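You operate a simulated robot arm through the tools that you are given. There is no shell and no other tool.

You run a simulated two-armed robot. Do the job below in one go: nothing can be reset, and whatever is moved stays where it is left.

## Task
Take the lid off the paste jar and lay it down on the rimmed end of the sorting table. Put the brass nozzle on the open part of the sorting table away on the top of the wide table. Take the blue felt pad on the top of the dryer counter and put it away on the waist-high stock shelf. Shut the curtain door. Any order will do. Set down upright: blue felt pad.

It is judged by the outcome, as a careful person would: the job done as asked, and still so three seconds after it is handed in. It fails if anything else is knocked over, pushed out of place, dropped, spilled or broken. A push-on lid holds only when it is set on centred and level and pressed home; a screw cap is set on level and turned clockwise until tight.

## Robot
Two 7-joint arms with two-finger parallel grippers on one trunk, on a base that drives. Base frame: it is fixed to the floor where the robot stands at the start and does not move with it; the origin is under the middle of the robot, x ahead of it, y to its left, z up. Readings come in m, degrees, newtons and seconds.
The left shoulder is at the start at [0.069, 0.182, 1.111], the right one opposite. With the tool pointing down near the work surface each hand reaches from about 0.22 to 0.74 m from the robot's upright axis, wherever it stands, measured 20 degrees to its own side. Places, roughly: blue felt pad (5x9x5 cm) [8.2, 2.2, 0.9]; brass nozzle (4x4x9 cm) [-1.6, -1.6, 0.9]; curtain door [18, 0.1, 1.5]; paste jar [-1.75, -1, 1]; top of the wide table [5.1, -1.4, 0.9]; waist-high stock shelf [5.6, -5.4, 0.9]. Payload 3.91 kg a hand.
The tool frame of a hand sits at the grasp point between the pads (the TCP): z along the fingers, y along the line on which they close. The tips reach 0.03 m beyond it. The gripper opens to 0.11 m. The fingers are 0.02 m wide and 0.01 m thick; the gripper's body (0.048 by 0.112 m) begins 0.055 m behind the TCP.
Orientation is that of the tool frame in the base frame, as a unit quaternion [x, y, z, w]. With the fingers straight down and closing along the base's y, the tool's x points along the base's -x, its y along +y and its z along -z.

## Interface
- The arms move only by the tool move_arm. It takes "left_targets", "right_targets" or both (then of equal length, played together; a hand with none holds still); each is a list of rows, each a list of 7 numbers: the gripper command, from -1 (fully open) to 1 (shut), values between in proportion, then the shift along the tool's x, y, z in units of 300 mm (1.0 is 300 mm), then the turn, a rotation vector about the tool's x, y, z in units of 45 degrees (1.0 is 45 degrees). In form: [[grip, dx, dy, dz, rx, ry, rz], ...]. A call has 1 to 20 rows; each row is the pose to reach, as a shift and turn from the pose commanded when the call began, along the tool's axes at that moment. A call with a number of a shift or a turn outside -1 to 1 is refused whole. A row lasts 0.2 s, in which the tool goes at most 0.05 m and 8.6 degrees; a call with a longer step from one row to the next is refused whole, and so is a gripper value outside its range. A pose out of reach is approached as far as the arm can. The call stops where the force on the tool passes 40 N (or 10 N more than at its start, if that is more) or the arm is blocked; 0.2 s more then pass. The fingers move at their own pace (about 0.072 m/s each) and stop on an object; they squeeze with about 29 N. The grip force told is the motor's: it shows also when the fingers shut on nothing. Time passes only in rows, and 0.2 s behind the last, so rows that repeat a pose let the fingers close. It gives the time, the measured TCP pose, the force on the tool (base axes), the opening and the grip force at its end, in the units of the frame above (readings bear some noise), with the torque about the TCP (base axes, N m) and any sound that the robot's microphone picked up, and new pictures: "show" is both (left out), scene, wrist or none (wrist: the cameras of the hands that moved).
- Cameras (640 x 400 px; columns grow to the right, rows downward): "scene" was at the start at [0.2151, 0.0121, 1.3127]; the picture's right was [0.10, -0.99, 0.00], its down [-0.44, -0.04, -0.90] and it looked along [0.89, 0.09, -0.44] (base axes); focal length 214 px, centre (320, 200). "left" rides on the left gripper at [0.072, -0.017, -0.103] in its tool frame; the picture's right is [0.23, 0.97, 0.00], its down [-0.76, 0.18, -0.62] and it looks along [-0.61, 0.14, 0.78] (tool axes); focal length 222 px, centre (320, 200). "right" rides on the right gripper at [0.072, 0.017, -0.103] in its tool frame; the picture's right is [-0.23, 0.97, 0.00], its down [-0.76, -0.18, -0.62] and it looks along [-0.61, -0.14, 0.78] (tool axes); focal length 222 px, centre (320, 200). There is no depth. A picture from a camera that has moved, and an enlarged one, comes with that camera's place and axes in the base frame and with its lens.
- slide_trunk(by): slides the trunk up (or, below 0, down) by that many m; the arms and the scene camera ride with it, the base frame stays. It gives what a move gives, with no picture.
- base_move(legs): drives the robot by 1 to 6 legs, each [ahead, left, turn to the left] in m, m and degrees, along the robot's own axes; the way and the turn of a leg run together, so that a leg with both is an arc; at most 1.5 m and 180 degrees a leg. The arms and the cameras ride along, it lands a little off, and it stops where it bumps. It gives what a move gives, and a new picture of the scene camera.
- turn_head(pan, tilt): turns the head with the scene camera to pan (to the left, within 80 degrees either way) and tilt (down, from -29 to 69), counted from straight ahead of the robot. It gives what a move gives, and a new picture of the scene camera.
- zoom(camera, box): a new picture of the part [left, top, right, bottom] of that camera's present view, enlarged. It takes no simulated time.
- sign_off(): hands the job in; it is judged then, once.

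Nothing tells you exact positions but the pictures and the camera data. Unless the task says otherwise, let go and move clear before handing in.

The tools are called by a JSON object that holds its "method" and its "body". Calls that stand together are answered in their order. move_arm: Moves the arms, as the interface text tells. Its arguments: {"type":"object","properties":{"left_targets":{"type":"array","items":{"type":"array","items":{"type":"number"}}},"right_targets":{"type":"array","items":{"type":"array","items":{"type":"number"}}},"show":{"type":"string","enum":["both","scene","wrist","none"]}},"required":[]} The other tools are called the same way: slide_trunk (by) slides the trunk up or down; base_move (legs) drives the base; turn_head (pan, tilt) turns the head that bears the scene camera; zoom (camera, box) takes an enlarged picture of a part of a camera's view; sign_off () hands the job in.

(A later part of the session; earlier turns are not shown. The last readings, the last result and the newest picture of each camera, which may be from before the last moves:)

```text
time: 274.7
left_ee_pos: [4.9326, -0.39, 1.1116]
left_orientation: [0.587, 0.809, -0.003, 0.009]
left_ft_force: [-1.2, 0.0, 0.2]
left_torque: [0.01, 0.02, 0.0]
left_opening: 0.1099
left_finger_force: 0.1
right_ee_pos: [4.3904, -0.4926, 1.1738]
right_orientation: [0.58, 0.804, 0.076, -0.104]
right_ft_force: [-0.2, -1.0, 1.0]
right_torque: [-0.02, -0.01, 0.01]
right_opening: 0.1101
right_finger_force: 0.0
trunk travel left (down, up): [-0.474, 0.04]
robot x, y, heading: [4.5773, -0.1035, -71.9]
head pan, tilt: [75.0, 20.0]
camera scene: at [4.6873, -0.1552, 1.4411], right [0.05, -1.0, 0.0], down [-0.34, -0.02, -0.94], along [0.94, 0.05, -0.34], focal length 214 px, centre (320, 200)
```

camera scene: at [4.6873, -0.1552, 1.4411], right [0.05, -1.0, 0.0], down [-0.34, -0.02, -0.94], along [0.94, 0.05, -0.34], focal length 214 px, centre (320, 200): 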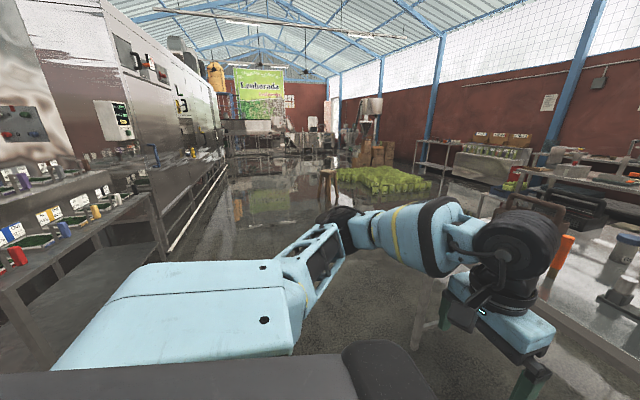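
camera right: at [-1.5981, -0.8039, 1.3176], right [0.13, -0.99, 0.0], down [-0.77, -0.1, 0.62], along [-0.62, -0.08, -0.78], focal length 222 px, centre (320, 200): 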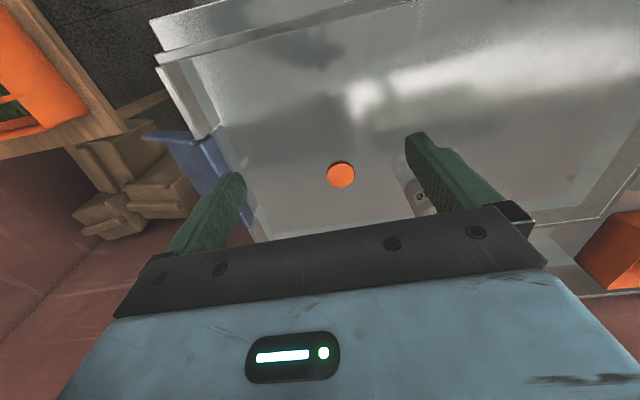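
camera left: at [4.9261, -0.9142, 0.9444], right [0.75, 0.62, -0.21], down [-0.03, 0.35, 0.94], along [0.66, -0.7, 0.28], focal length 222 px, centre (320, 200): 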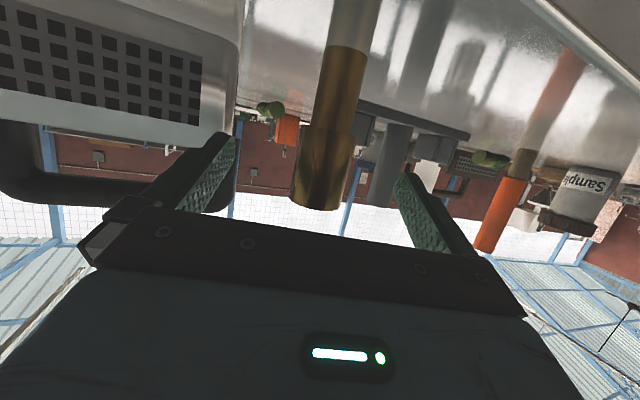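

The left side shows the dryer machines; the aisle ahead is clear. I move off table 1, turn left along the aisle and drive toward the dryer counter.

{"method": "base_move", "body": {"legs": [[0.25, 0, 0], [0, 0, 90], [1.5, 0, 0]]}}

{"method": "turn_head", "body": {"pan": 20, "tilt": 20}}

{"method": "turn_head", "body": {"pan": 80, "tilt": 25}}

```text
time: 287.3
left_ee_pos: [6.4314, 0.3507, 1.1123]
left_orientation: [-0.107, 0.994, 0.004, 0.009]
left_ft_force: [0.1, 0.4, -0.2]
left_torque: [-0.01, -0.01, -0.01]
left_opening: 0.1099
left_finger_force: 0.1
right_ee_pos: [6.4809, -0.1999, 1.1753]
right_orientation: [-0.109, 0.986, -0.013, -0.128]
right_ft_force: [0.2, 0.1, 0.7]
right_torque: [0.03, -0.01, -0.01]
right_opening: 0.1101
right_finger_force: 0.0
trunk travel left (down, up): [-0.474, 0.04]
robot x, y, heading: [6.1127, 0.0233, 12.4]
head pan, tilt: [75.0, 20.0]
camera scene: at [6.1767, 0.1331, 1.4411], right [1.0, -0.05, 0.0], down [-0.02, -0.34, -0.94], along [0.04, 0.94, -0.34], focal length 214 px, centre (320, 200)
```

scene: 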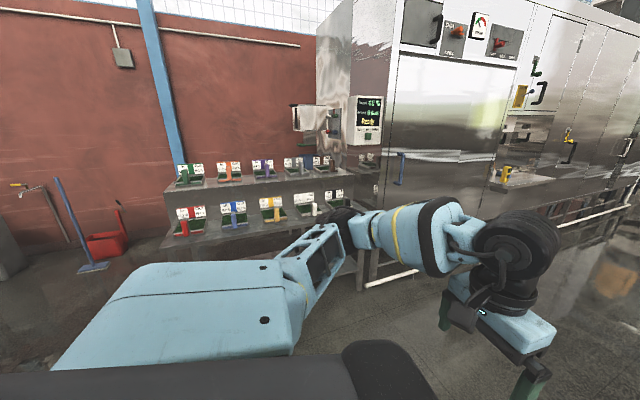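

```text
time: 288.5
left_ee_pos: [6.4302, 0.3511, 1.112]
left_orientation: [-0.108, 0.994, 0.005, 0.008]
left_ft_force: [-0.2, 0.5, -0.7]
left_torque: [-0.01, 0.01, 0.01]
left_opening: 0.1099
left_finger_force: 0.1
right_ee_pos: [6.4811, -0.1984, 1.1743]
right_orientation: [-0.109, 0.986, -0.014, -0.128]
right_ft_force: [0.9, -0.2, -0.3]
right_torque: [0.0, 0.0, 0.0]
right_opening: 0.11
right_finger_force: 0.1
trunk travel left (down, up): [-0.474, 0.04]
robot x, y, heading: [6.1151, 0.0222, 12.0]
head pan, tilt: [20.0, 20.0]
camera scene: at [6.251, 0.09, 1.4411], right [0.54, -0.84, 0.0], down [-0.29, -0.18, -0.94], along [0.79, 0.5, -0.34], focal length 214 px, centre (320, 200)
```

scene: 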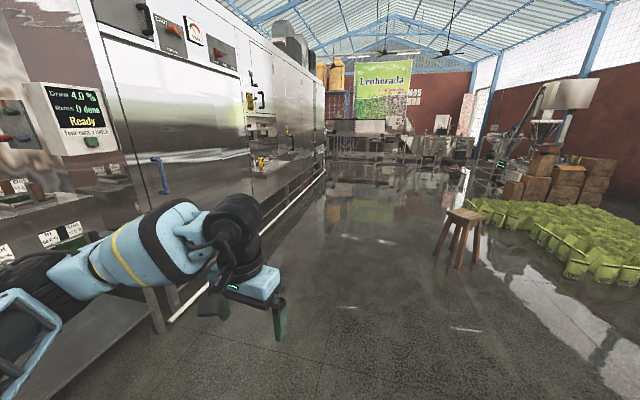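

```text
time: 289.8
left_ee_pos: [6.431, 0.3504, 1.1122]
left_orientation: [-0.107, 0.994, 0.004, 0.009]
left_ft_force: [-0.3, 0.0, 0.8]
left_torque: [-0.01, 0.03, -0.03]
left_opening: 0.1101
left_finger_force: 0.1
right_ee_pos: [6.4805, -0.1987, 1.1748]
right_orientation: [-0.109, 0.986, -0.014, -0.127]
right_ft_force: [0.7, 0.1, 0.2]
right_torque: [0.0, -0.02, 0.01]
right_opening: 0.1099
right_finger_force: 0.0
trunk travel left (down, up): [-0.474, 0.04]
robot x, y, heading: [6.1101, 0.0232, 12.4]
head pan, tilt: [80.0, 25.0]
camera scene: at [6.1687, 0.1321, 1.433], right [1.0, 0.04, 0.0], down [0.02, -0.42, -0.91], along [-0.04, 0.91, -0.42], focal length 214 px, centre (320, 200)
```

scene: 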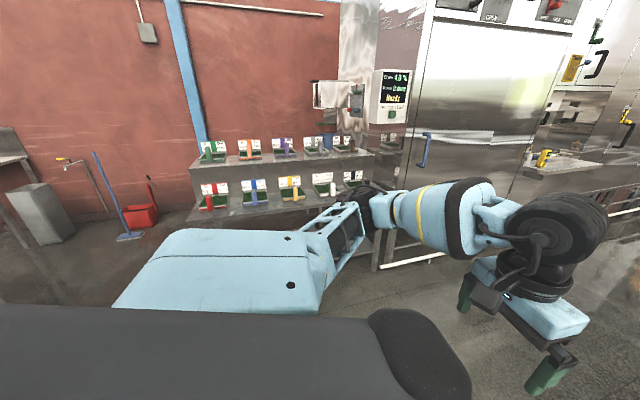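

The dryer is the long stainless machine on the left; its counter niche with a yellow item is near where the pad should be. I drive along and turn to face it.

{"method": "base_move", "body": {"legs": [[0, 0, 6], [1.5, 0, 0], [0.95, 0.1, 0], [0, 0, 90]]}}

{"method": "turn_head", "body": {"pan": 0, "tilt": 25}}

```text
time: 306.2
left_ee_pos: [8.1004, 1.1817, 1.1124]
left_orientation: [0.792, -0.61, -0.009, -0.003]
left_ft_force: [-0.1, 0.8, 0.1]
left_torque: [0.01, 0.03, 0.01]
left_opening: 0.1101
left_finger_force: 0.1
right_ee_pos: [8.6461, 1.2554, 1.174]
right_orientation: [0.788, -0.602, 0.102, 0.078]
right_ft_force: [-1.1, -0.2, 0.3]
right_torque: [0.01, -0.03, 0.0]
right_opening: 0.11
right_finger_force: 0.2
trunk travel left (down, up): [-0.474, 0.04]
robot x, y, heading: [8.4411, 0.8757, 104.6]
head pan, tilt: [80.0, 25.0]
camera scene: at [8.3318, 0.9321, 1.433], right [-0.08, 1.0, 0.0], down [0.42, 0.04, -0.91], along [-0.9, -0.08, -0.42], focal length 214 px, centre (320, 200)
```

scene: 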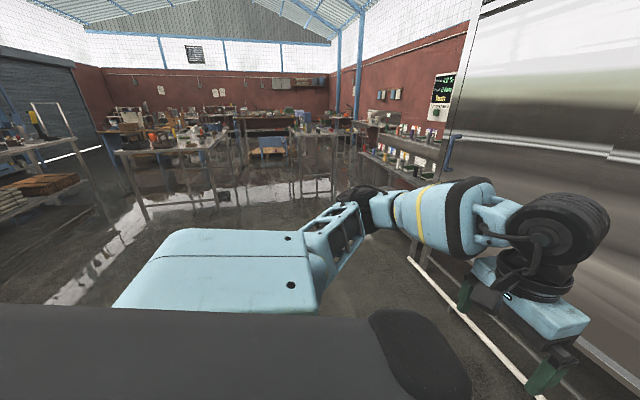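

```text
time: 307.7
left_ee_pos: [8.1003, 1.1815, 1.1129]
left_orientation: [0.792, -0.61, -0.008, -0.004]
left_ft_force: [-0.5, -0.3, -0.2]
left_torque: [0.0, -0.03, 0.0]
left_opening: 0.11
left_finger_force: 0.1
right_ee_pos: [8.6461, 1.2541, 1.1746]
right_orientation: [0.788, -0.603, 0.102, 0.079]
right_ft_force: [0.7, -0.7, 0.1]
right_torque: [0.0, 0.0, -0.01]
right_opening: 0.11
right_finger_force: 0.0
trunk travel left (down, up): [-0.474, 0.04]
robot x, y, heading: [8.4368, 0.8778, 104.9]
head pan, tilt: [0.0, 25.0]
camera scene: at [8.4, 1.0289, 1.433], right [0.97, 0.26, 0.0], down [0.11, -0.41, -0.91], along [-0.23, 0.88, -0.42], focal length 214 px, centre (320, 200)
```

scene: 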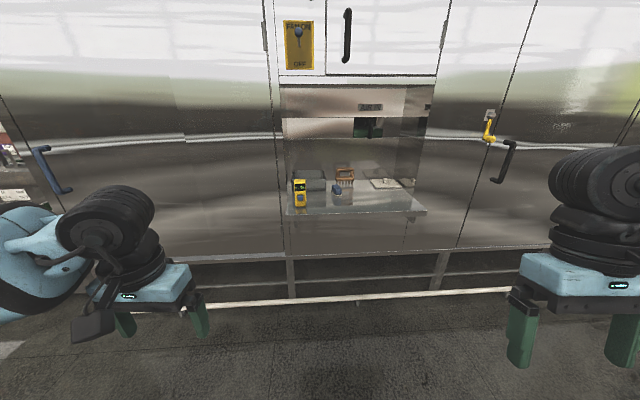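

The niche counter is directly ahead, with a yellow meter and a few items. I zoom in to find the blue felt pad.

{"method": "zoom", "body": {"camera": "scene", "box": [270, 80, 440, 230]}}

```text
2.67 times, centred on (355, 155) of scene
camera zoom: at [8.4, 1.0289, 1.433], right [0.97, 0.26, 0.0], down [0.11, -0.41, -0.91], along [-0.23, 0.88, -0.42], focal length 572 px, centre (227, 320)
```

zoom: 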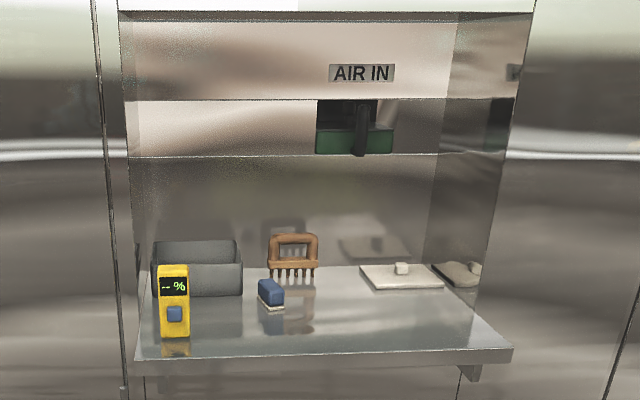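

The blue felt pad (felt side down) is on the niche counter at about (8.17,2.33). I square up, shift right a little and drive closer.

{"method": "base_move", "body": {"legs": [[0, -0.12, 3.5], [0.6, 0, 0]]}}

{"method": "turn_head", "body": {"pan": 0, "tilt": 30}}

{"method": "zoom", "body": {"camera": "scene", "box": [220, 100, 400, 230]}}

```text
time: 312.4
left_ee_pos: [8.008, 1.7581, 1.1116]
left_orientation: [0.811, -0.584, -0.009, -0.002]
left_ft_force: [-0.1, 0.8, 0.6]
left_torque: [0.01, 0.01, -0.02]
left_opening: 0.1102
left_finger_force: 0.1
right_ee_pos: [8.5491, 1.8664, 1.1756]
right_orientation: [0.807, -0.577, 0.104, 0.076]
right_ft_force: [-0.6, 0.0, -0.2]
right_torque: [0.05, -0.01, 0.0]
right_opening: 0.1101
right_finger_force: 0.1
trunk travel left (down, up): [-0.474, 0.04]
robot x, y, heading: [8.3624, 1.4758, 108.5]
head pan, tilt: [0.0, 25.0]
camera scene: at [8.3182, 1.6252, 1.433], right [0.95, 0.32, 0.0], down [0.13, -0.4, -0.91], along [-0.29, 0.86, -0.42], focal length 214 px, centre (320, 200)
```

scene: 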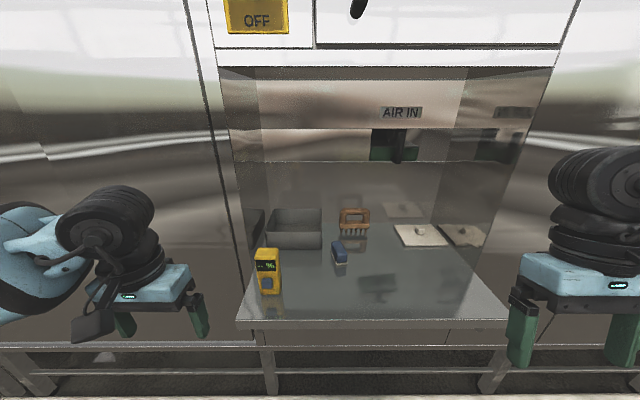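

```text
time: 313.1
left_ee_pos: [8.0079, 1.7584, 1.1123]
left_orientation: [0.811, -0.585, -0.009, -0.002]
left_ft_force: [-0.2, 0.9, 0.2]
left_torque: [0.0, 0.0, -0.01]
left_opening: 0.1098
left_finger_force: 0.1
right_ee_pos: [8.5484, 1.8669, 1.1755]
right_orientation: [0.807, -0.577, 0.105, 0.076]
right_ft_force: [0.2, 0.6, 0.3]
right_torque: [-0.01, -0.02, 0.02]
right_opening: 0.11
right_finger_force: 0.2
trunk travel left (down, up): [-0.474, 0.04]
robot x, y, heading: [8.3671, 1.4786, 108.4]
head pan, tilt: [0.0, 30.0]
camera scene: at [8.3187, 1.6238, 1.425], right [0.95, 0.32, 0.0], down [0.16, -0.47, -0.87], along [-0.28, 0.82, -0.5], focal length 214 px, centre (320, 200)
```

scene: 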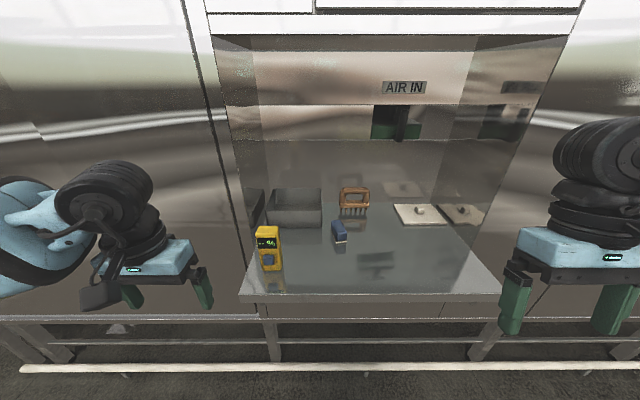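

```text
3.08 times, centred on (310, 165) of scene
camera zoom: at [8.3187, 1.6238, 1.425], right [0.95, 0.32, 0.0], down [0.16, -0.47, -0.87], along [-0.28, 0.82, -0.5], focal length 660 px, centre (351, 308)
```

zoom: 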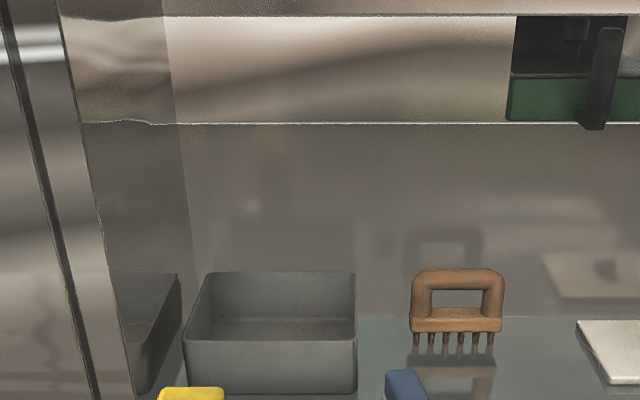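

I can see the niche is tall enough for a straight-down grasp. I zoom on the pad to see its orientation.

{"method": "zoom", "body": {"camera": "scene", "box": [300, 190, 400, 260]}}

```text
5.71 times, centred on (350, 225) of scene
camera zoom: at [8.3187, 1.6238, 1.425], right [0.95, 0.32, 0.0], down [0.16, -0.47, -0.87], along [-0.28, 0.82, -0.5], focal length 1226 px, centre (149, 57)
```

zoom: 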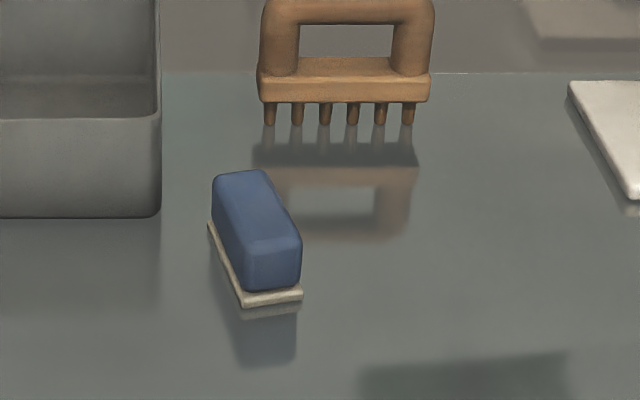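

The pad's long axis points away, turned ~13° left; it's about 4 cm wide, centred at (8.182,2.253). I pull the left hand in, level the right hand, and drive a bit closer.

{"method": "move_arm", "body": {"left_targets": [[-1, 0.1, 0.06, 0, 0, 0, 0], [-1, 0.2, 0.12, 0, 0, 0, 0], [-1, 0.3, 0.18, 0, 0, 0, 0], [-1, 0.4, 0.24, 0, 0, 0, 0], [-1, 0.4, 0.24, 0, 0, 0, 0]], "right_targets": [[-1, 0, 0, 0, 0, -0.1, 0], [-1, 0, 0, 0, 0, -0.2, 0], [-1, 0, 0, 0, 0, -0.33, 0], [-1, 0, 0, 0, 0, -0.33, 0], [-1, 0, 0, 0, 0, -0.33, 0]], "show": "none"}}

{"method": "base_move", "body": {"legs": [[0.13, 0.03, 0]]}}

```text
time: 314.3
left_ee_pos: [7.9745, 1.6303, 1.1122]
left_orientation: [0.811, -0.586, -0.008, -0.001]
left_ft_force: [0.5, 0.9, 0.0]
left_torque: [0.0, 0.0, -0.03]
left_opening: 0.1101
left_finger_force: 0.0
left hand out of reach, approached as far as the arm can: row 4, 5
right_ee_pos: [8.5478, 1.8677, 1.1752]
right_orientation: [0.813, -0.582, -0.002, 0.0]
right_ft_force: [-0.2, 0.3, 0.0]
right_torque: [0.0, -0.01, 0.0]
right_opening: 0.1101
right_finger_force: 0.1
trunk travel left (down, up): [-0.474, 0.04]
robot x, y, heading: [8.3667, 1.4758, 108.6]
head pan, tilt: [0.0, 30.0]
```

```text
time: 315.6
left_ee_pos: [7.9049, 1.7422, 1.1121]
left_orientation: [0.812, -0.584, -0.01, -0.002]
left_ft_force: [-0.4, 0.5, 0.2]
left_torque: [-0.04, -0.01, 0.01]
left_opening: 0.1102
left_finger_force: 0.0
right_ee_pos: [8.4796, 1.9789, 1.1754]
right_orientation: [0.813, -0.582, -0.001, 0.001]
right_ft_force: [-0.4, 0.6, 0.0]
right_torque: [-0.02, 0.04, -0.01]
right_opening: 0.1099
right_finger_force: 0.0
trunk travel left (down, up): [-0.474, 0.04]
robot x, y, heading: [8.2966, 1.5861, 108.6]
head pan, tilt: [0.0, 30.0]
camera scene: at [8.2488, 1.7359, 1.4251], right [0.95, 0.32, 0.0], down [0.16, -0.47, -0.87], along [-0.28, 0.82, -0.5], focal length 214 px, centre (320, 200)
```

scene: 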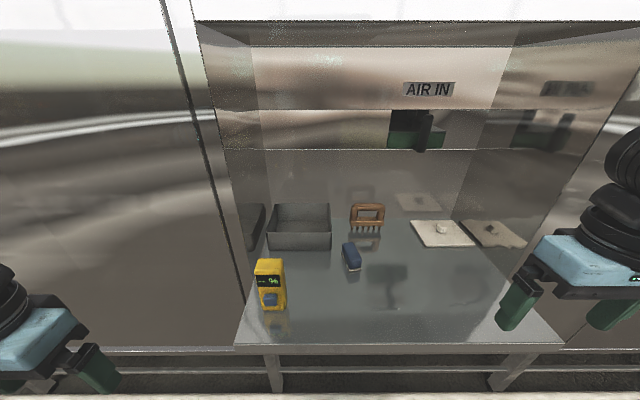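

I zoom once more on the pad from here to refine its position.

{"method": "zoom", "body": {"camera": "scene", "box": [310, 215, 400, 285]}}

```text
5.71 times, centred on (355, 250) of scene
camera zoom: at [8.2488, 1.7359, 1.4251], right [0.95, 0.32, 0.0], down [0.16, -0.47, -0.87], along [-0.28, 0.82, -0.5], focal length 1226 px, centre (120, -86)
```

zoom: 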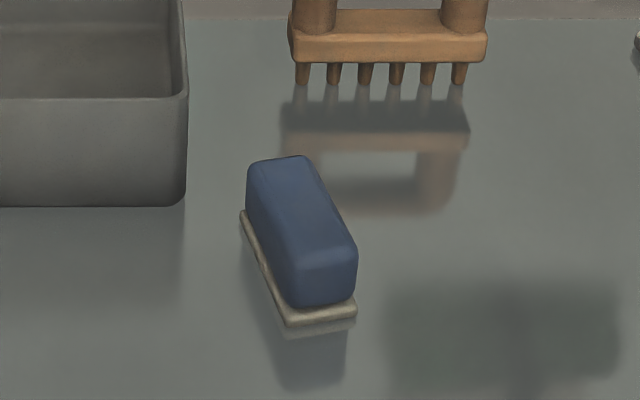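

The refined pad centre is (8.181,2.252), yaw 12°. I bring the right hand over it.

{"method": "move_arm", "body": {"right_targets": [[-1, -0.12, 0.05, 0, 0, 0, 0], [-1, -0.24, 0.13, 0, 0, 0, -0.05], [-1, -0.36, 0.21, 0, 0, 0, -0.1], [-1, -0.48, 0.29, 0, 0, 0, -0.15], [-1, -0.6, 0.37, 0, 0, 0, -0.2], [-1, -0.72, 0.45, 0, 0, 0, -0.262], [-1, -0.84, 0.53, 0, 0, 0, -0.262], [-1, -0.95, 0.62, 0, 0, 0, -0.262], [-1, -1.0, 0.65, 0, 0, 0, -0.262]], "show": "both"}}

```text
time: 317.6
left_ee_pos: [7.9047, 1.7414, 1.113]
left_orientation: [0.811, -0.585, -0.009, -0.002]
left_ft_force: [1.0, 1.0, -0.6]
left_torque: [-0.02, 0.0, -0.03]
left_opening: 0.1099
left_finger_force: 0.1
right_ee_pos: [8.1988, 2.1994, 1.1728]
right_orientation: [0.868, -0.496, -0.001, -0.001]
right_ft_force: [0.6, 0.0, 0.3]
right_torque: [-0.02, 0.0, 0.01]
right_opening: 0.1097
right_finger_force: 0.1
trunk travel left (down, up): [-0.474, 0.04]
robot x, y, heading: [8.2995, 1.5882, 108.7]
head pan, tilt: [0.0, 30.0]
camera scene: at [8.2486, 1.7361, 1.425], right [0.95, 0.32, 0.0], down [0.16, -0.47, -0.87], along [-0.28, 0.82, -0.5], focal length 214 px, centre (320, 200)
camera right: at [8.2219, 2.129, 1.2775], right [-0.95, -0.3, 0.0], down [-0.23, 0.74, 0.62], along [-0.19, 0.6, -0.78], focal length 222 px, centre (320, 200)
```

scene: 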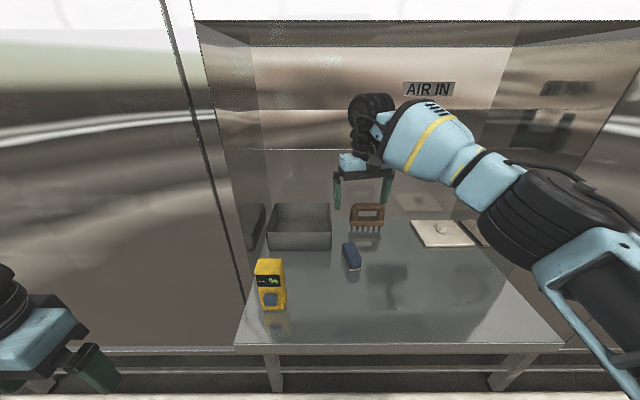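
right: 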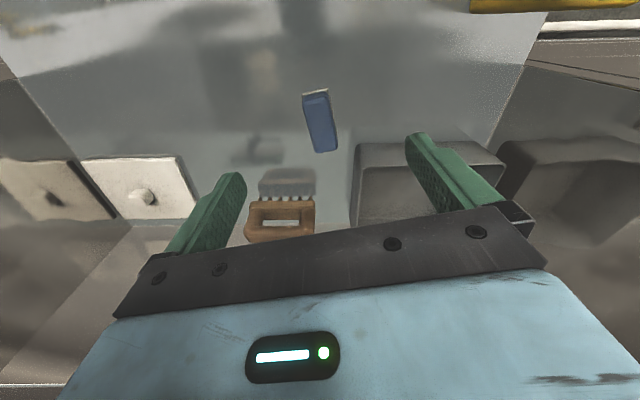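

Alignment is nearly there: 5 cm ahead and 1 cm right to go. I descend with the fingers partly open to stay clear of the grey box.

{"method": "move_arm", "body": {"right_targets": [[-0.5, -0.09, -0.018, 0, 0, 0, 0], [-0.5, -0.178, -0.036, 0, 0, 0, 0], [-0.5, -0.178, -0.036, 0.15, 0, 0, 0], [-0.5, -0.178, -0.036, 0.3, 0, 0, 0], [-0.5, -0.178, -0.036, 0.45, 0, 0, 0], [-0.5, -0.178, -0.036, 0.6, 0, 0, 0], [-0.5, -0.178, -0.036, 0.6, 0, 0, 0]], "show": "both"}}

{"method": "zoom", "body": {"camera": "scene", "box": [280, 170, 440, 290]}}

```text
time: 319.2
left_ee_pos: [7.9026, 1.7423, 1.1117]
left_orientation: [0.812, -0.583, -0.008, -0.003]
left_ft_force: [-1.2, -0.3, 0.1]
left_torque: [0.01, -0.02, -0.01]
left_opening: 0.1101
left_finger_force: 0.1
right_ee_pos: [8.1828, 2.2454, 1.0037]
right_orientation: [0.869, -0.495, -0.001, 0.0]
right_ft_force: [0.4, 0.2, -0.1]
right_torque: [-0.01, 0.0, 0.0]
right_opening: 0.0826
right_finger_force: 0.1
right hand out of reach, approached as far as the arm can: row 2, 3, 4, 5, 6, 7
trunk travel left (down, up): [-0.474, 0.04]
robot x, y, heading: [8.2978, 1.5893, 108.0]
head pan, tilt: [0.0, 30.0]
camera scene: at [8.2469, 1.7356, 1.425], right [0.95, 0.32, 0.0], down [0.16, -0.47, -0.87], along [-0.28, 0.82, -0.5], focal length 214 px, centre (320, 200)
camera right: at [8.2056, 2.1757, 1.1073], right [-0.95, -0.3, 0.0], down [-0.24, 0.74, 0.62], along [-0.19, 0.6, -0.78], focal length 222 px, centre (320, 200)
```

scene: 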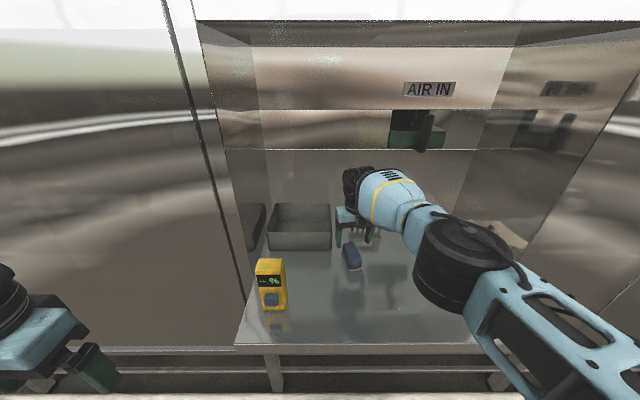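
right: 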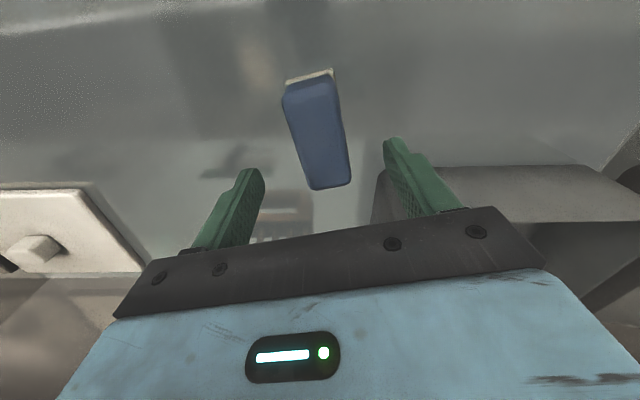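

```text
3.33 times, centred on (360, 230) of scene
camera zoom: at [8.2469, 1.7356, 1.425], right [0.95, 0.32, 0.0], down [0.16, -0.47, -0.87], along [-0.28, 0.82, -0.5], focal length 715 px, centre (187, 100)
```

zoom: 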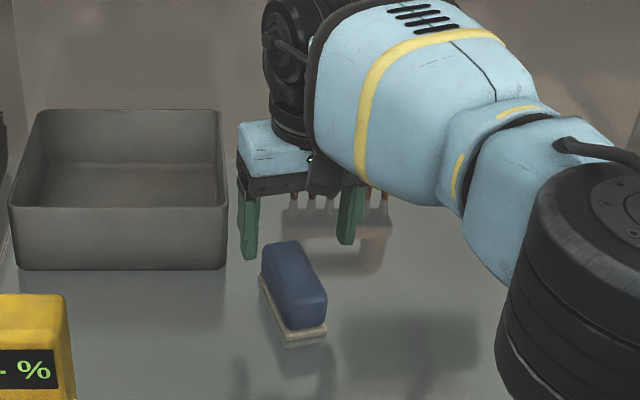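

I'm at the reach limit. I lift slightly and pull back 4 cm, drive 4 cm closer, then descend.

{"method": "move_arm", "body": {"right_targets": [[-0.5, 0, 0, -0.12, 0, 0, 0], [-0.5, 0.06, 0, -0.2, 0, 0, 0], [-0.5, 0.15, 0, -0.2, 0, 0, 0], [-0.5, 0.15, 0, -0.2, 0, 0, 0]], "show": "none"}}

{"method": "base_move", "body": {"legs": [[0.05, 0, 0]]}}

{"method": "move_arm", "body": {"right_targets": [[-0.5, 0, 0, 0, 0, 0, 0]], "show": "wrist"}}

```text
time: 320.2
left_ee_pos: [7.9035, 1.742, 1.1117]
left_orientation: [0.812, -0.584, -0.009, -0.002]
left_ft_force: [-1.0, -0.5, 0.2]
left_torque: [0.03, -0.01, 0.03]
left_opening: 0.1099
left_finger_force: 0.1
right_ee_pos: [8.2056, 2.2082, 1.0668]
right_orientation: [0.869, -0.496, 0.0, 0.0]
right_ft_force: [-0.9, 0.1, 0.2]
right_torque: [0.02, 0.01, -0.01]
right_opening: 0.0827
right_finger_force: 0.1
trunk travel left (down, up): [-0.474, 0.04]
robot x, y, heading: [8.2982, 1.5882, 108.8]
head pan, tilt: [0.0, 30.0]
```

```text
time: 321.1
left_ee_pos: [7.8891, 1.7886, 1.1118]
left_orientation: [0.812, -0.583, -0.009, -0.002]
left_ft_force: [0.0, 0.3, -0.5]
left_torque: [-0.04, -0.02, 0.02]
left_opening: 0.1101
left_finger_force: 0.0
right_ee_pos: [8.1901, 2.2554, 1.0666]
right_orientation: [0.869, -0.494, -0.001, 0.0]
right_ft_force: [-0.2, 0.5, 0.0]
right_torque: [-0.03, -0.02, -0.01]
right_opening: 0.0824
right_finger_force: 0.0
trunk travel left (down, up): [-0.474, 0.04]
robot x, y, heading: [8.2825, 1.6377, 108.5]
head pan, tilt: [0.0, 30.0]
camera scene: at [8.2328, 1.7824, 1.4252], right [0.95, 0.32, 0.0], down [0.16, -0.47, -0.87], along [-0.28, 0.82, -0.5], focal length 214 px, centre (320, 200)
```

scene: 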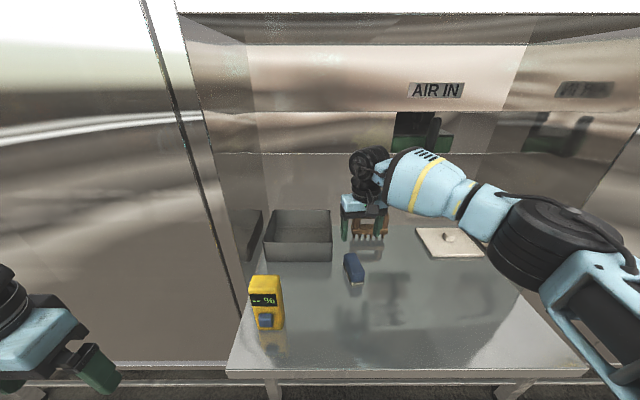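

```text
time: 321.5
left_ee_pos: [7.8887, 1.7887, 1.113]
left_orientation: [0.812, -0.584, -0.009, -0.003]
left_ft_force: [-0.7, -0.7, -0.3]
left_torque: [0.0, 0.01, 0.01]
left_opening: 0.11
left_finger_force: 0.0
right_ee_pos: [8.1919, 2.2532, 1.0666]
right_orientation: [0.869, -0.494, -0.002, -0.002]
right_ft_force: [0.0, -0.8, 0.2]
right_torque: [0.01, -0.01, 0.0]
right_opening: 0.0827
right_finger_force: 0.0
trunk travel left (down, up): [-0.474, 0.04]
robot x, y, heading: [8.2836, 1.6342, 108.8]
head pan, tilt: [0.0, 30.0]
camera right: at [8.2137, 2.183, 1.1715], right [-0.95, -0.3, 0.0], down [-0.24, 0.74, 0.63], along [-0.19, 0.6, -0.78], focal length 222 px, centre (320, 200)
```

right: 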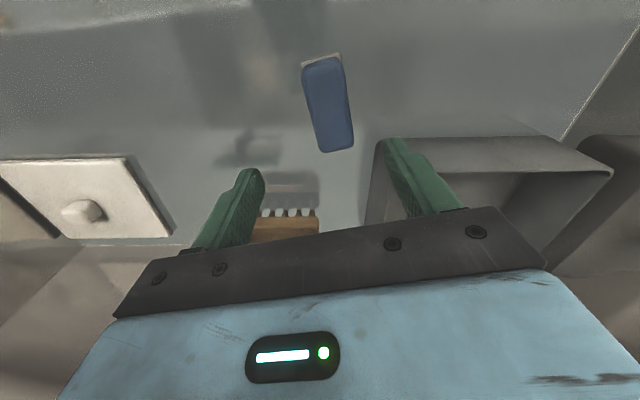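

The pad is about 1 cm to the left of the hand's centre. I correct and descend to grip height.

{"method": "move_arm", "body": {"right_targets": [[-0.5, 0, 0.037, 0.05, 0, 0, 0], [-0.5, 0, 0.037, 0.18, 0, 0, 0], [-0.5, 0, 0.037, 0.3, 0, 0, 0], [-0.5, 0, 0.037, 0.38, 0, 0, 0], [-0.5, 0, 0.037, 0.415, 0, 0, 0], [-0.5, 0, 0.037, 0.415, 0, 0, 0]], "show": "wrist"}}

{"method": "zoom", "body": {"camera": "scene", "box": [280, 190, 440, 310]}}

```text
time: 322.9
left_ee_pos: [7.8895, 1.7881, 1.1132]
left_orientation: [0.812, -0.584, -0.009, -0.002]
left_ft_force: [0.4, 0.6, -0.3]
left_torque: [0.01, 0.02, -0.01]
left_opening: 0.1104
left_finger_force: 0.1
right_ee_pos: [8.1798, 2.2503, 0.9413]
right_orientation: [0.869, -0.495, -0.001, 0.0]
right_ft_force: [0.2, -0.7, 1.0]
right_torque: [0.04, 0.02, 0.0]
right_opening: 0.0823
right_finger_force: 0.1
trunk travel left (down, up): [-0.474, 0.04]
robot x, y, heading: [8.2809, 1.6344, 108.8]
head pan, tilt: [0.0, 30.0]
camera right: at [8.203, 2.1797, 1.0455], right [-0.95, -0.3, 0.0], down [-0.24, 0.74, 0.62], along [-0.19, 0.6, -0.78], focal length 222 px, centre (320, 200)
```

right: 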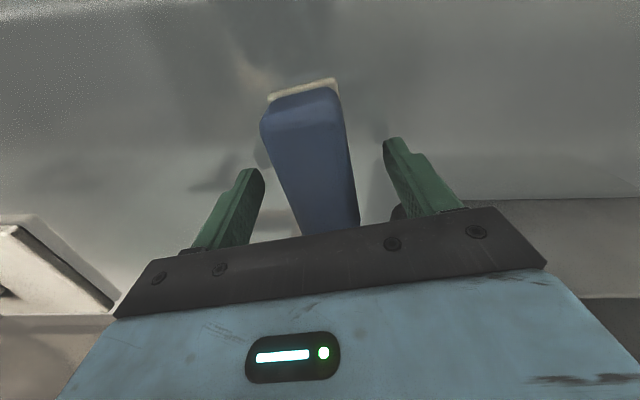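

```text
3.33 times, centred on (360, 250) of scene
camera zoom: at [8.2328, 1.7826, 1.4251], right [0.95, 0.32, 0.0], down [0.16, -0.47, -0.87], along [-0.28, 0.82, -0.5], focal length 715 px, centre (187, 33)
```

zoom: 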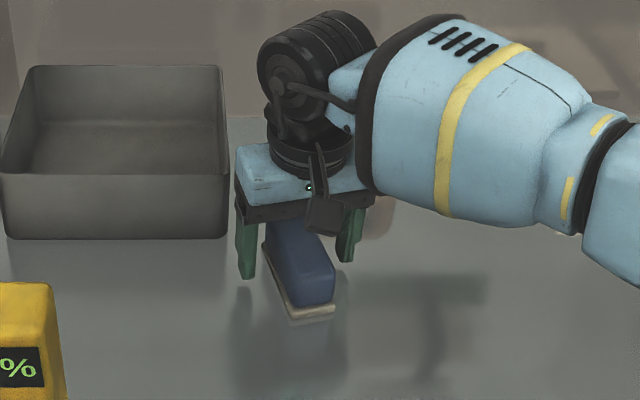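

The pad is between the fingers. I close and lift a little.

{"method": "move_arm", "body": {"right_targets": [[0, 0, 0, 0, 0, 0, 0], [0.3, 0, 0, 0, 0, 0, 0], [1, 0, 0, 0, 0, 0, 0], [1, 0, 0, 0, 0, 0, 0], [1, 0, 0, 0, 0, 0, 0], [1, 0, 0, -0.06, 0, 0, 0], [1, 0, 0, -0.2, 0, 0, 0], [1, 0, 0, -0.35, 0, 0, 0]], "show": "wrist"}}

{"method": "zoom", "body": {"camera": "scene", "box": [280, 170, 440, 290]}}

```text
time: 324.7
left_ee_pos: [7.8879, 1.7877, 1.1131]
left_orientation: [0.812, -0.583, -0.009, -0.002]
left_ft_force: [-0.9, -0.5, 0.6]
left_torque: [-0.02, 0.0, -0.01]
left_opening: 0.1098
left_finger_force: 0.0
right_ee_pos: [8.185, 2.2492, 1.049]
right_orientation: [0.869, -0.494, -0.002, -0.001]
right_ft_force: [-0.6, -1.0, -1.1]
right_torque: [0.04, 0.01, 0.0]
right_opening: 0.0396
right_finger_force: 29.0
trunk travel left (down, up): [-0.474, 0.04]
robot x, y, heading: [8.282, 1.6361, 108.8]
head pan, tilt: [0.0, 30.0]
camera right: at [8.2077, 2.179, 1.1535], right [-0.95, -0.3, 0.0], down [-0.23, 0.74, 0.63], along [-0.19, 0.6, -0.78], focal length 222 px, centre (320, 200)
```

right: 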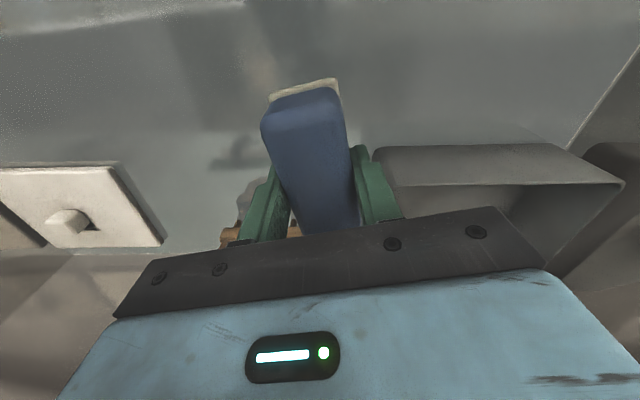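

```text
3.33 times, centred on (360, 230) of scene
camera zoom: at [8.2328, 1.7821, 1.4252], right [0.95, 0.32, 0.0], down [0.16, -0.47, -0.87], along [-0.28, 0.82, -0.5], focal length 715 px, centre (187, 100)
```

zoom: 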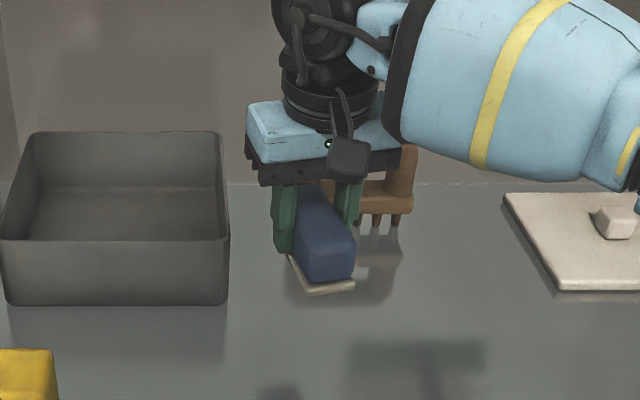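

The pad is held firmly (4 cm) and upright. I raise it and draw the hand out of the niche.

{"method": "move_arm", "body": {"right_targets": [[1, 0, 0, -0.15, 0, 0, 0], [1, 0, 0, -0.3, 0, 0, 0], [1, 0.14, 0.03, -0.35, 0, 0, 0], [1, 0.28, 0.06, -0.35, 0, 0, 0], [1, 0.42, 0.09, -0.35, 0, 0, 0], [1, 0.56, 0.12, -0.35, 0, 0, 0], [1, 0.7, 0.15, -0.35, 0, 0, 0], [1, 0.84, 0.18, -0.35, 0, 0, 0], [1, 0.95, 0.2, -0.35, 0, 0, 0], [1, 0.95, 0.2, -0.35, 0, 0, 0]], "show": "both"}}

```text
time: 326.9
left_ee_pos: [7.8877, 1.7881, 1.1124]
left_orientation: [0.812, -0.583, -0.009, -0.001]
left_ft_force: [0.1, -0.4, -0.3]
left_torque: [0.0, 0.01, 0.02]
left_opening: 0.1102
left_finger_force: 0.2
right_ee_pos: [8.2781, 1.9711, 1.151]
right_orientation: [0.869, -0.495, -0.001, 0.0]
right_ft_force: [0.8, 0.9, -0.6]
right_torque: [0.01, 0.01, 0.01]
right_opening: 0.0393
right_finger_force: 29.0
trunk travel left (down, up): [-0.474, 0.04]
robot x, y, heading: [8.2796, 1.6314, 108.6]
head pan, tilt: [0.0, 30.0]
camera scene: at [8.2327, 1.7831, 1.425], right [0.95, 0.32, 0.0], down [0.16, -0.47, -0.87], along [-0.28, 0.82, -0.5], focal length 214 px, centre (320, 200)
camera right: at [8.2997, 1.9026, 1.255], right [-0.95, -0.3, 0.0], down [-0.24, 0.75, 0.62], along [-0.19, 0.59, -0.78], focal length 222 px, centre (320, 200)
```

scene: 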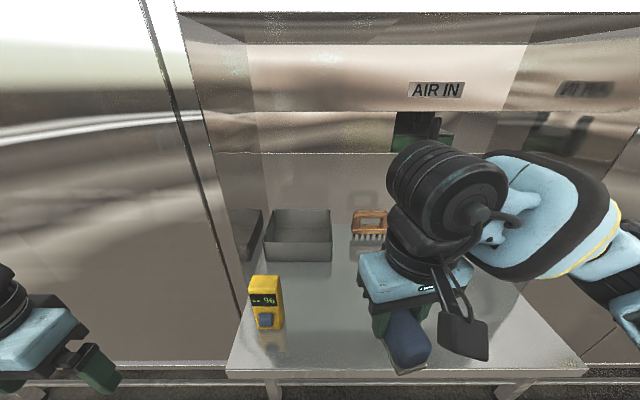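
right: 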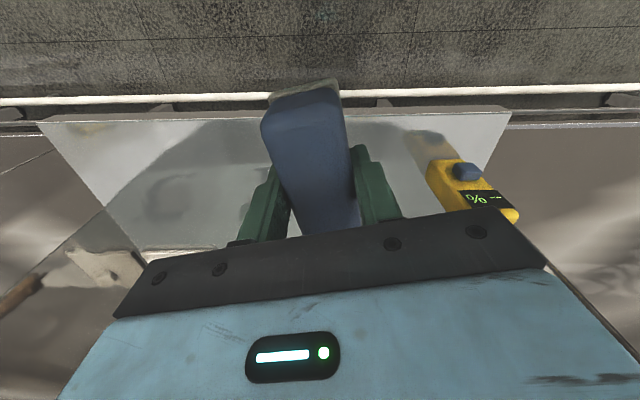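

Everything else in the niche is undisturbed. I move the pad hand out to the right, back away from the dryer, and turn to face back down the aisle.

{"method": "move_arm", "body": {"right_targets": [[1, 0.03, -0.14, 0, 0, 0, 0], [1, 0.06, -0.28, 0, 0, 0, 0], [1, 0.09, -0.42, 0, 0, 0, 0], [1, 0.1, -0.5, 0, 0, 0, 0]], "show": "none"}}

{"method": "base_move", "body": {"legs": [[-0.4, 0, 0], [-0.35, 0, 0]]}}

{"method": "base_move", "body": {"legs": [[0, 0, 45], [0, 0, 45]]}}

{"method": "turn_head", "body": {"pan": 0, "tilt": 22}}

```text
time: 327.9
left_ee_pos: [7.8895, 1.789, 1.1125]
left_orientation: [0.812, -0.583, -0.009, -0.003]
left_ft_force: [-1.2, 0.0, -0.3]
left_torque: [0.01, 0.03, 0.0]
left_opening: 0.1102
left_finger_force: 0.0
right_ee_pos: [8.4206, 2.0223, 1.1502]
right_orientation: [0.869, -0.494, -0.001, 0.0]
right_ft_force: [-0.3, -0.6, -1.2]
right_torque: [-0.02, -0.01, 0.02]
right_opening: 0.0396
right_finger_force: 29.0
trunk travel left (down, up): [-0.474, 0.04]
robot x, y, heading: [8.2806, 1.6372, 108.4]
head pan, tilt: [0.0, 30.0]
```

```text
time: 332.3
left_ee_pos: [8.1344, 1.0684, 1.1127]
left_orientation: [0.813, -0.582, -0.009, -0.002]
left_ft_force: [-0.2, 0.2, -0.8]
left_torque: [0.0, 0.0, -0.02]
left_opening: 0.1101
left_finger_force: 0.1
right_ee_pos: [8.6663, 1.305, 1.1511]
right_orientation: [0.87, -0.493, -0.001, -0.001]
right_ft_force: [-0.9, 0.3, -0.3]
right_torque: [0.03, 0.0, -0.01]
right_opening: 0.0394
right_finger_force: 29.3
trunk travel left (down, up): [-0.474, 0.04]
robot x, y, heading: [8.5265, 0.9162, 108.9]
head pan, tilt: [0.0, 30.0]
camera scene: at [8.4792, 1.0638, 1.425], right [0.95, 0.32, 0.0], down [0.16, -0.47, -0.87], along [-0.28, 0.82, -0.5], focal length 214 px, centre (320, 200)
```

scene: 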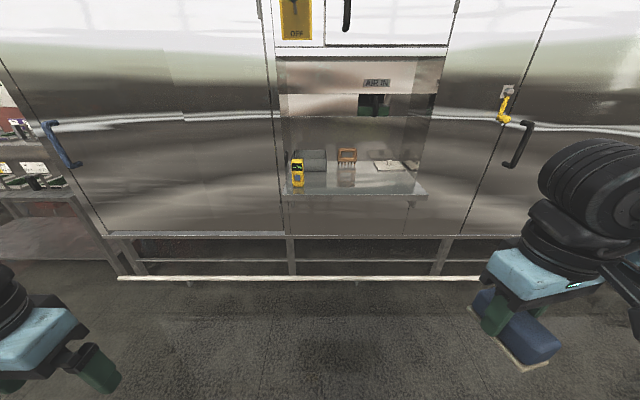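

```text
time: 336.8
left_ee_pos: [8.3694, 0.5268, 1.1122]
left_orientation: [0.988, 0.154, -0.008, 0.005]
left_ft_force: [-0.4, -0.4, 0.4]
left_torque: [0.03, -0.01, -0.02]
left_opening: 0.11
left_finger_force: 0.1
right_ee_pos: [8.1431, 1.062, 1.1519]
right_orientation: [0.966, 0.257, -0.001, 0.001]
right_ft_force: [-0.7, 0.3, -1.0]
right_torque: [-0.01, 0.01, 0.04]
right_opening: 0.0397
right_finger_force: 29.2
trunk travel left (down, up): [-0.474, 0.04]
robot x, y, heading: [8.5287, 0.9181, -162.3]
head pan, tilt: [0.0, 30.0]
camera scene: at [8.383, 0.8733, 1.425], right [-0.3, 0.95, 0.0], down [0.48, 0.15, -0.87], along [-0.83, -0.26, -0.5], focal length 214 px, centre (320, 200)
```

scene: 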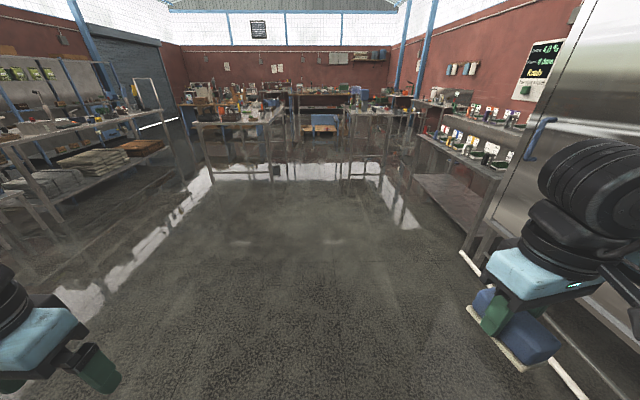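

```text
time: 337.4
left_ee_pos: [8.3687, 0.527, 1.1121]
left_orientation: [0.988, 0.153, -0.008, 0.005]
left_ft_force: [0.7, 0.2, -0.8]
left_torque: [-0.03, -0.03, 0.0]
left_opening: 0.1102
left_finger_force: 0.1
right_ee_pos: [8.1426, 1.0615, 1.1518]
right_orientation: [0.967, 0.257, 0.0, 0.0]
right_ft_force: [0.4, 0.2, -1.0]
right_torque: [-0.01, 0.01, -0.01]
right_opening: 0.0395
right_finger_force: 28.5
trunk travel left (down, up): [-0.474, 0.04]
robot x, y, heading: [8.5245, 0.9145, -162.5]
head pan, tilt: [0.0, 22.0]
camera scene: at [8.3808, 0.8726, 1.4378], right [-0.3, 0.95, 0.0], down [0.36, 0.11, -0.93], along [-0.88, -0.28, -0.38], focal length 214 px, centre (320, 200)
```

scene: 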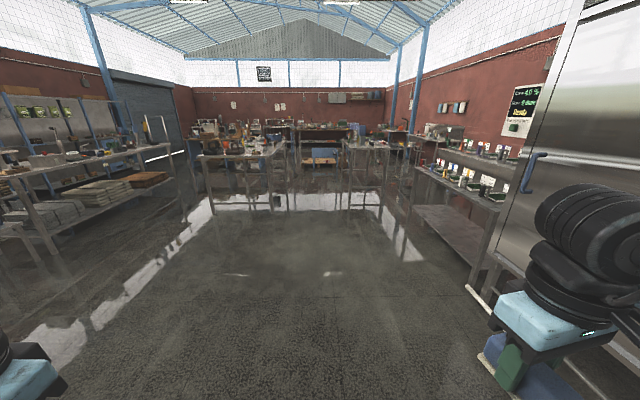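

I have an overview of the hall: the wide table in the middle, a stocked rack table on the left, and behind it the stock shelf by the roll-up door. I zoom to plan the route.

{"method": "zoom", "body": {"camera": "scene", "box": [0, 60, 320, 260]}}

{"method": "turn_head", "body": {"pan": 50, "tilt": 18}}

```text
2.00 times, centred on (160, 160) of scene
camera zoom: at [8.3808, 0.8726, 1.4378], right [-0.3, 0.95, 0.0], down [0.36, 0.11, -0.93], along [-0.88, -0.28, -0.38], focal length 429 px, centre (640, 280)
```

zoom: 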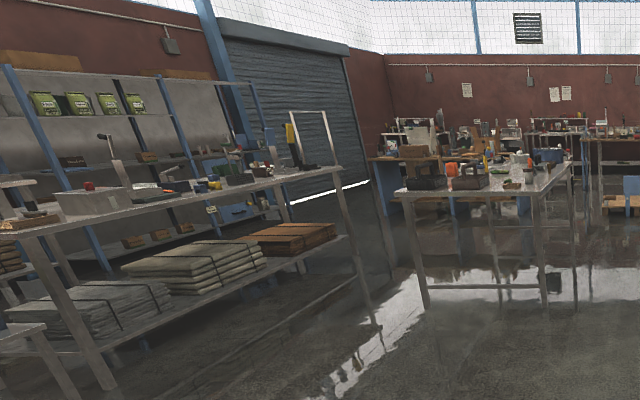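

```text
time: 338.6
left_ee_pos: [8.3687, 0.5258, 1.1128]
left_orientation: [0.988, 0.153, -0.008, 0.005]
left_ft_force: [0.3, 0.6, -0.9]
left_torque: [0.03, -0.02, -0.01]
left_opening: 0.1103
left_finger_force: 0.0
right_ee_pos: [8.1432, 1.0624, 1.1519]
right_orientation: [0.967, 0.257, -0.001, 0.001]
right_ft_force: [0.3, 0.0, -0.5]
right_torque: [0.0, -0.01, -0.02]
right_opening: 0.0395
right_finger_force: 28.8
trunk travel left (down, up): [-0.474, 0.04]
robot x, y, heading: [8.5268, 0.9184, -162.4]
head pan, tilt: [50.0, 18.0]
camera scene: at [8.4336, 0.8145, 1.4443], right [-0.92, 0.38, 0.0], down [0.12, 0.29, -0.95], along [-0.36, -0.88, -0.31], focal length 214 px, centre (320, 200)
```

scene: 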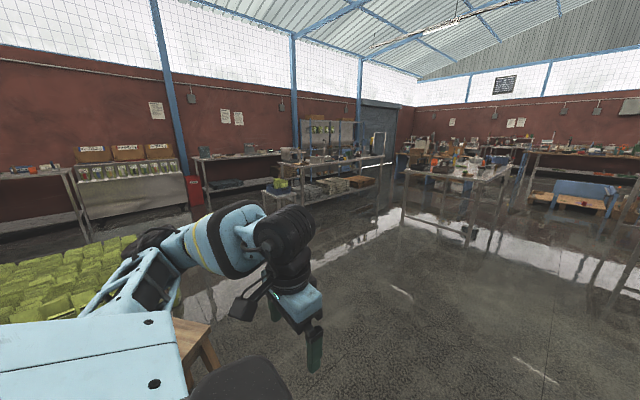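

A stool is ahead-left but about 0.9 m off my lane. I drive forward along the aisle and look left again.

{"method": "base_move", "body": {"legs": [[1.0, 0, 0], [0.9, 0, 0]]}}

{"method": "turn_head", "body": {"pan": 50, "tilt": 20}}

{"method": "turn_head", "body": {"pan": 80, "tilt": 20}}

```text
time: 348.3
left_ee_pos: [6.521, -0.0609, 1.1124]
left_orientation: [0.988, 0.153, -0.008, 0.005]
left_ft_force: [-0.1, 0.3, -1.2]
left_torque: [0.02, -0.03, 0.02]
left_opening: 0.1101
left_finger_force: 0.1
right_ee_pos: [6.294, 0.4748, 1.1512]
right_orientation: [0.966, 0.258, -0.001, 0.001]
right_ft_force: [0.6, 1.5, -0.4]
right_torque: [-0.02, -0.01, -0.01]
right_opening: 0.0395
right_finger_force: 29.3
trunk travel left (down, up): [-0.474, 0.04]
robot x, y, heading: [6.6837, 0.328, -162.4]
head pan, tilt: [50.0, 18.0]
camera scene: at [6.586, 0.2272, 1.4443], right [-0.93, 0.38, 0.0], down [0.12, 0.29, -0.95], along [-0.36, -0.88, -0.31], focal length 214 px, centre (320, 200)
```

scene: 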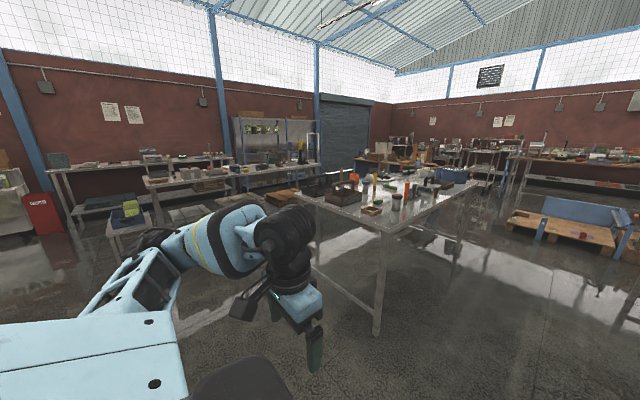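

```text
time: 348.9
left_ee_pos: [6.5201, -0.0604, 1.1117]
left_orientation: [0.988, 0.154, -0.009, 0.006]
left_ft_force: [-0.8, 0.2, 0.0]
left_torque: [-0.02, 0.02, 0.01]
left_opening: 0.11
left_finger_force: 0.1
right_ee_pos: [6.2947, 0.4743, 1.1506]
right_orientation: [0.966, 0.257, -0.001, 0.001]
right_ft_force: [-0.9, -0.4, -1.1]
right_torque: [0.01, -0.01, -0.01]
right_opening: 0.0395
right_finger_force: 29.1
trunk travel left (down, up): [-0.474, 0.04]
robot x, y, heading: [6.6802, 0.3298, -162.5]
head pan, tilt: [50.0, 20.0]
camera scene: at [6.586, 0.2274, 1.4411], right [-0.93, 0.38, 0.0], down [0.13, 0.32, -0.94], along [-0.36, -0.87, -0.34], focal length 214 px, centre (320, 200)
```

scene: 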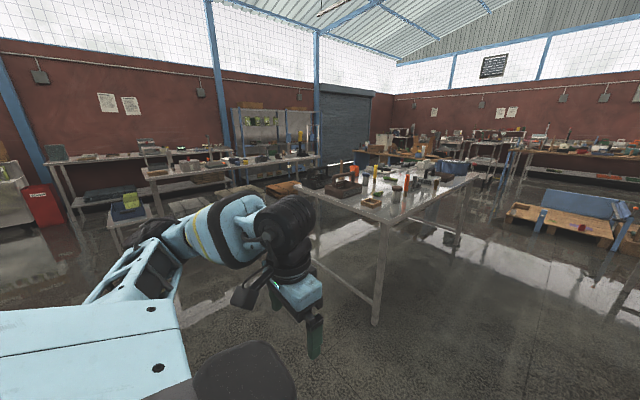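

```text
time: 349.9
left_ee_pos: [6.5212, -0.0605, 1.1126]
left_orientation: [0.988, 0.153, -0.009, 0.005]
left_ft_force: [-0.8, -0.7, -0.2]
left_torque: [0.01, 0.04, 0.0]
left_opening: 0.1099
left_finger_force: 0.1
right_ee_pos: [6.2948, 0.4737, 1.1517]
right_orientation: [0.966, 0.257, -0.001, 0.002]
right_ft_force: [-0.9, -0.2, -2.7]
right_torque: [0.03, 0.03, 0.01]
right_opening: 0.0395
right_finger_force: 29.6
trunk travel left (down, up): [-0.474, 0.04]
robot x, y, heading: [6.6802, 0.3291, -162.4]
head pan, tilt: [80.0, 20.0]
camera scene: at [6.6338, 0.2213, 1.4411], right [-0.99, -0.13, 0.0], down [-0.05, 0.34, -0.94], along [0.12, -0.93, -0.34], focal length 214 px, centre (320, 200)
```

scene: 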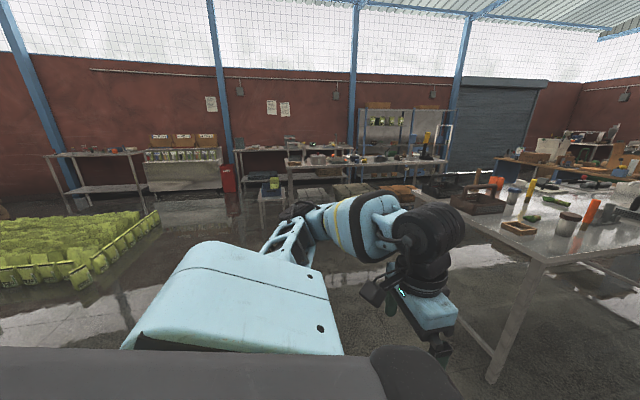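

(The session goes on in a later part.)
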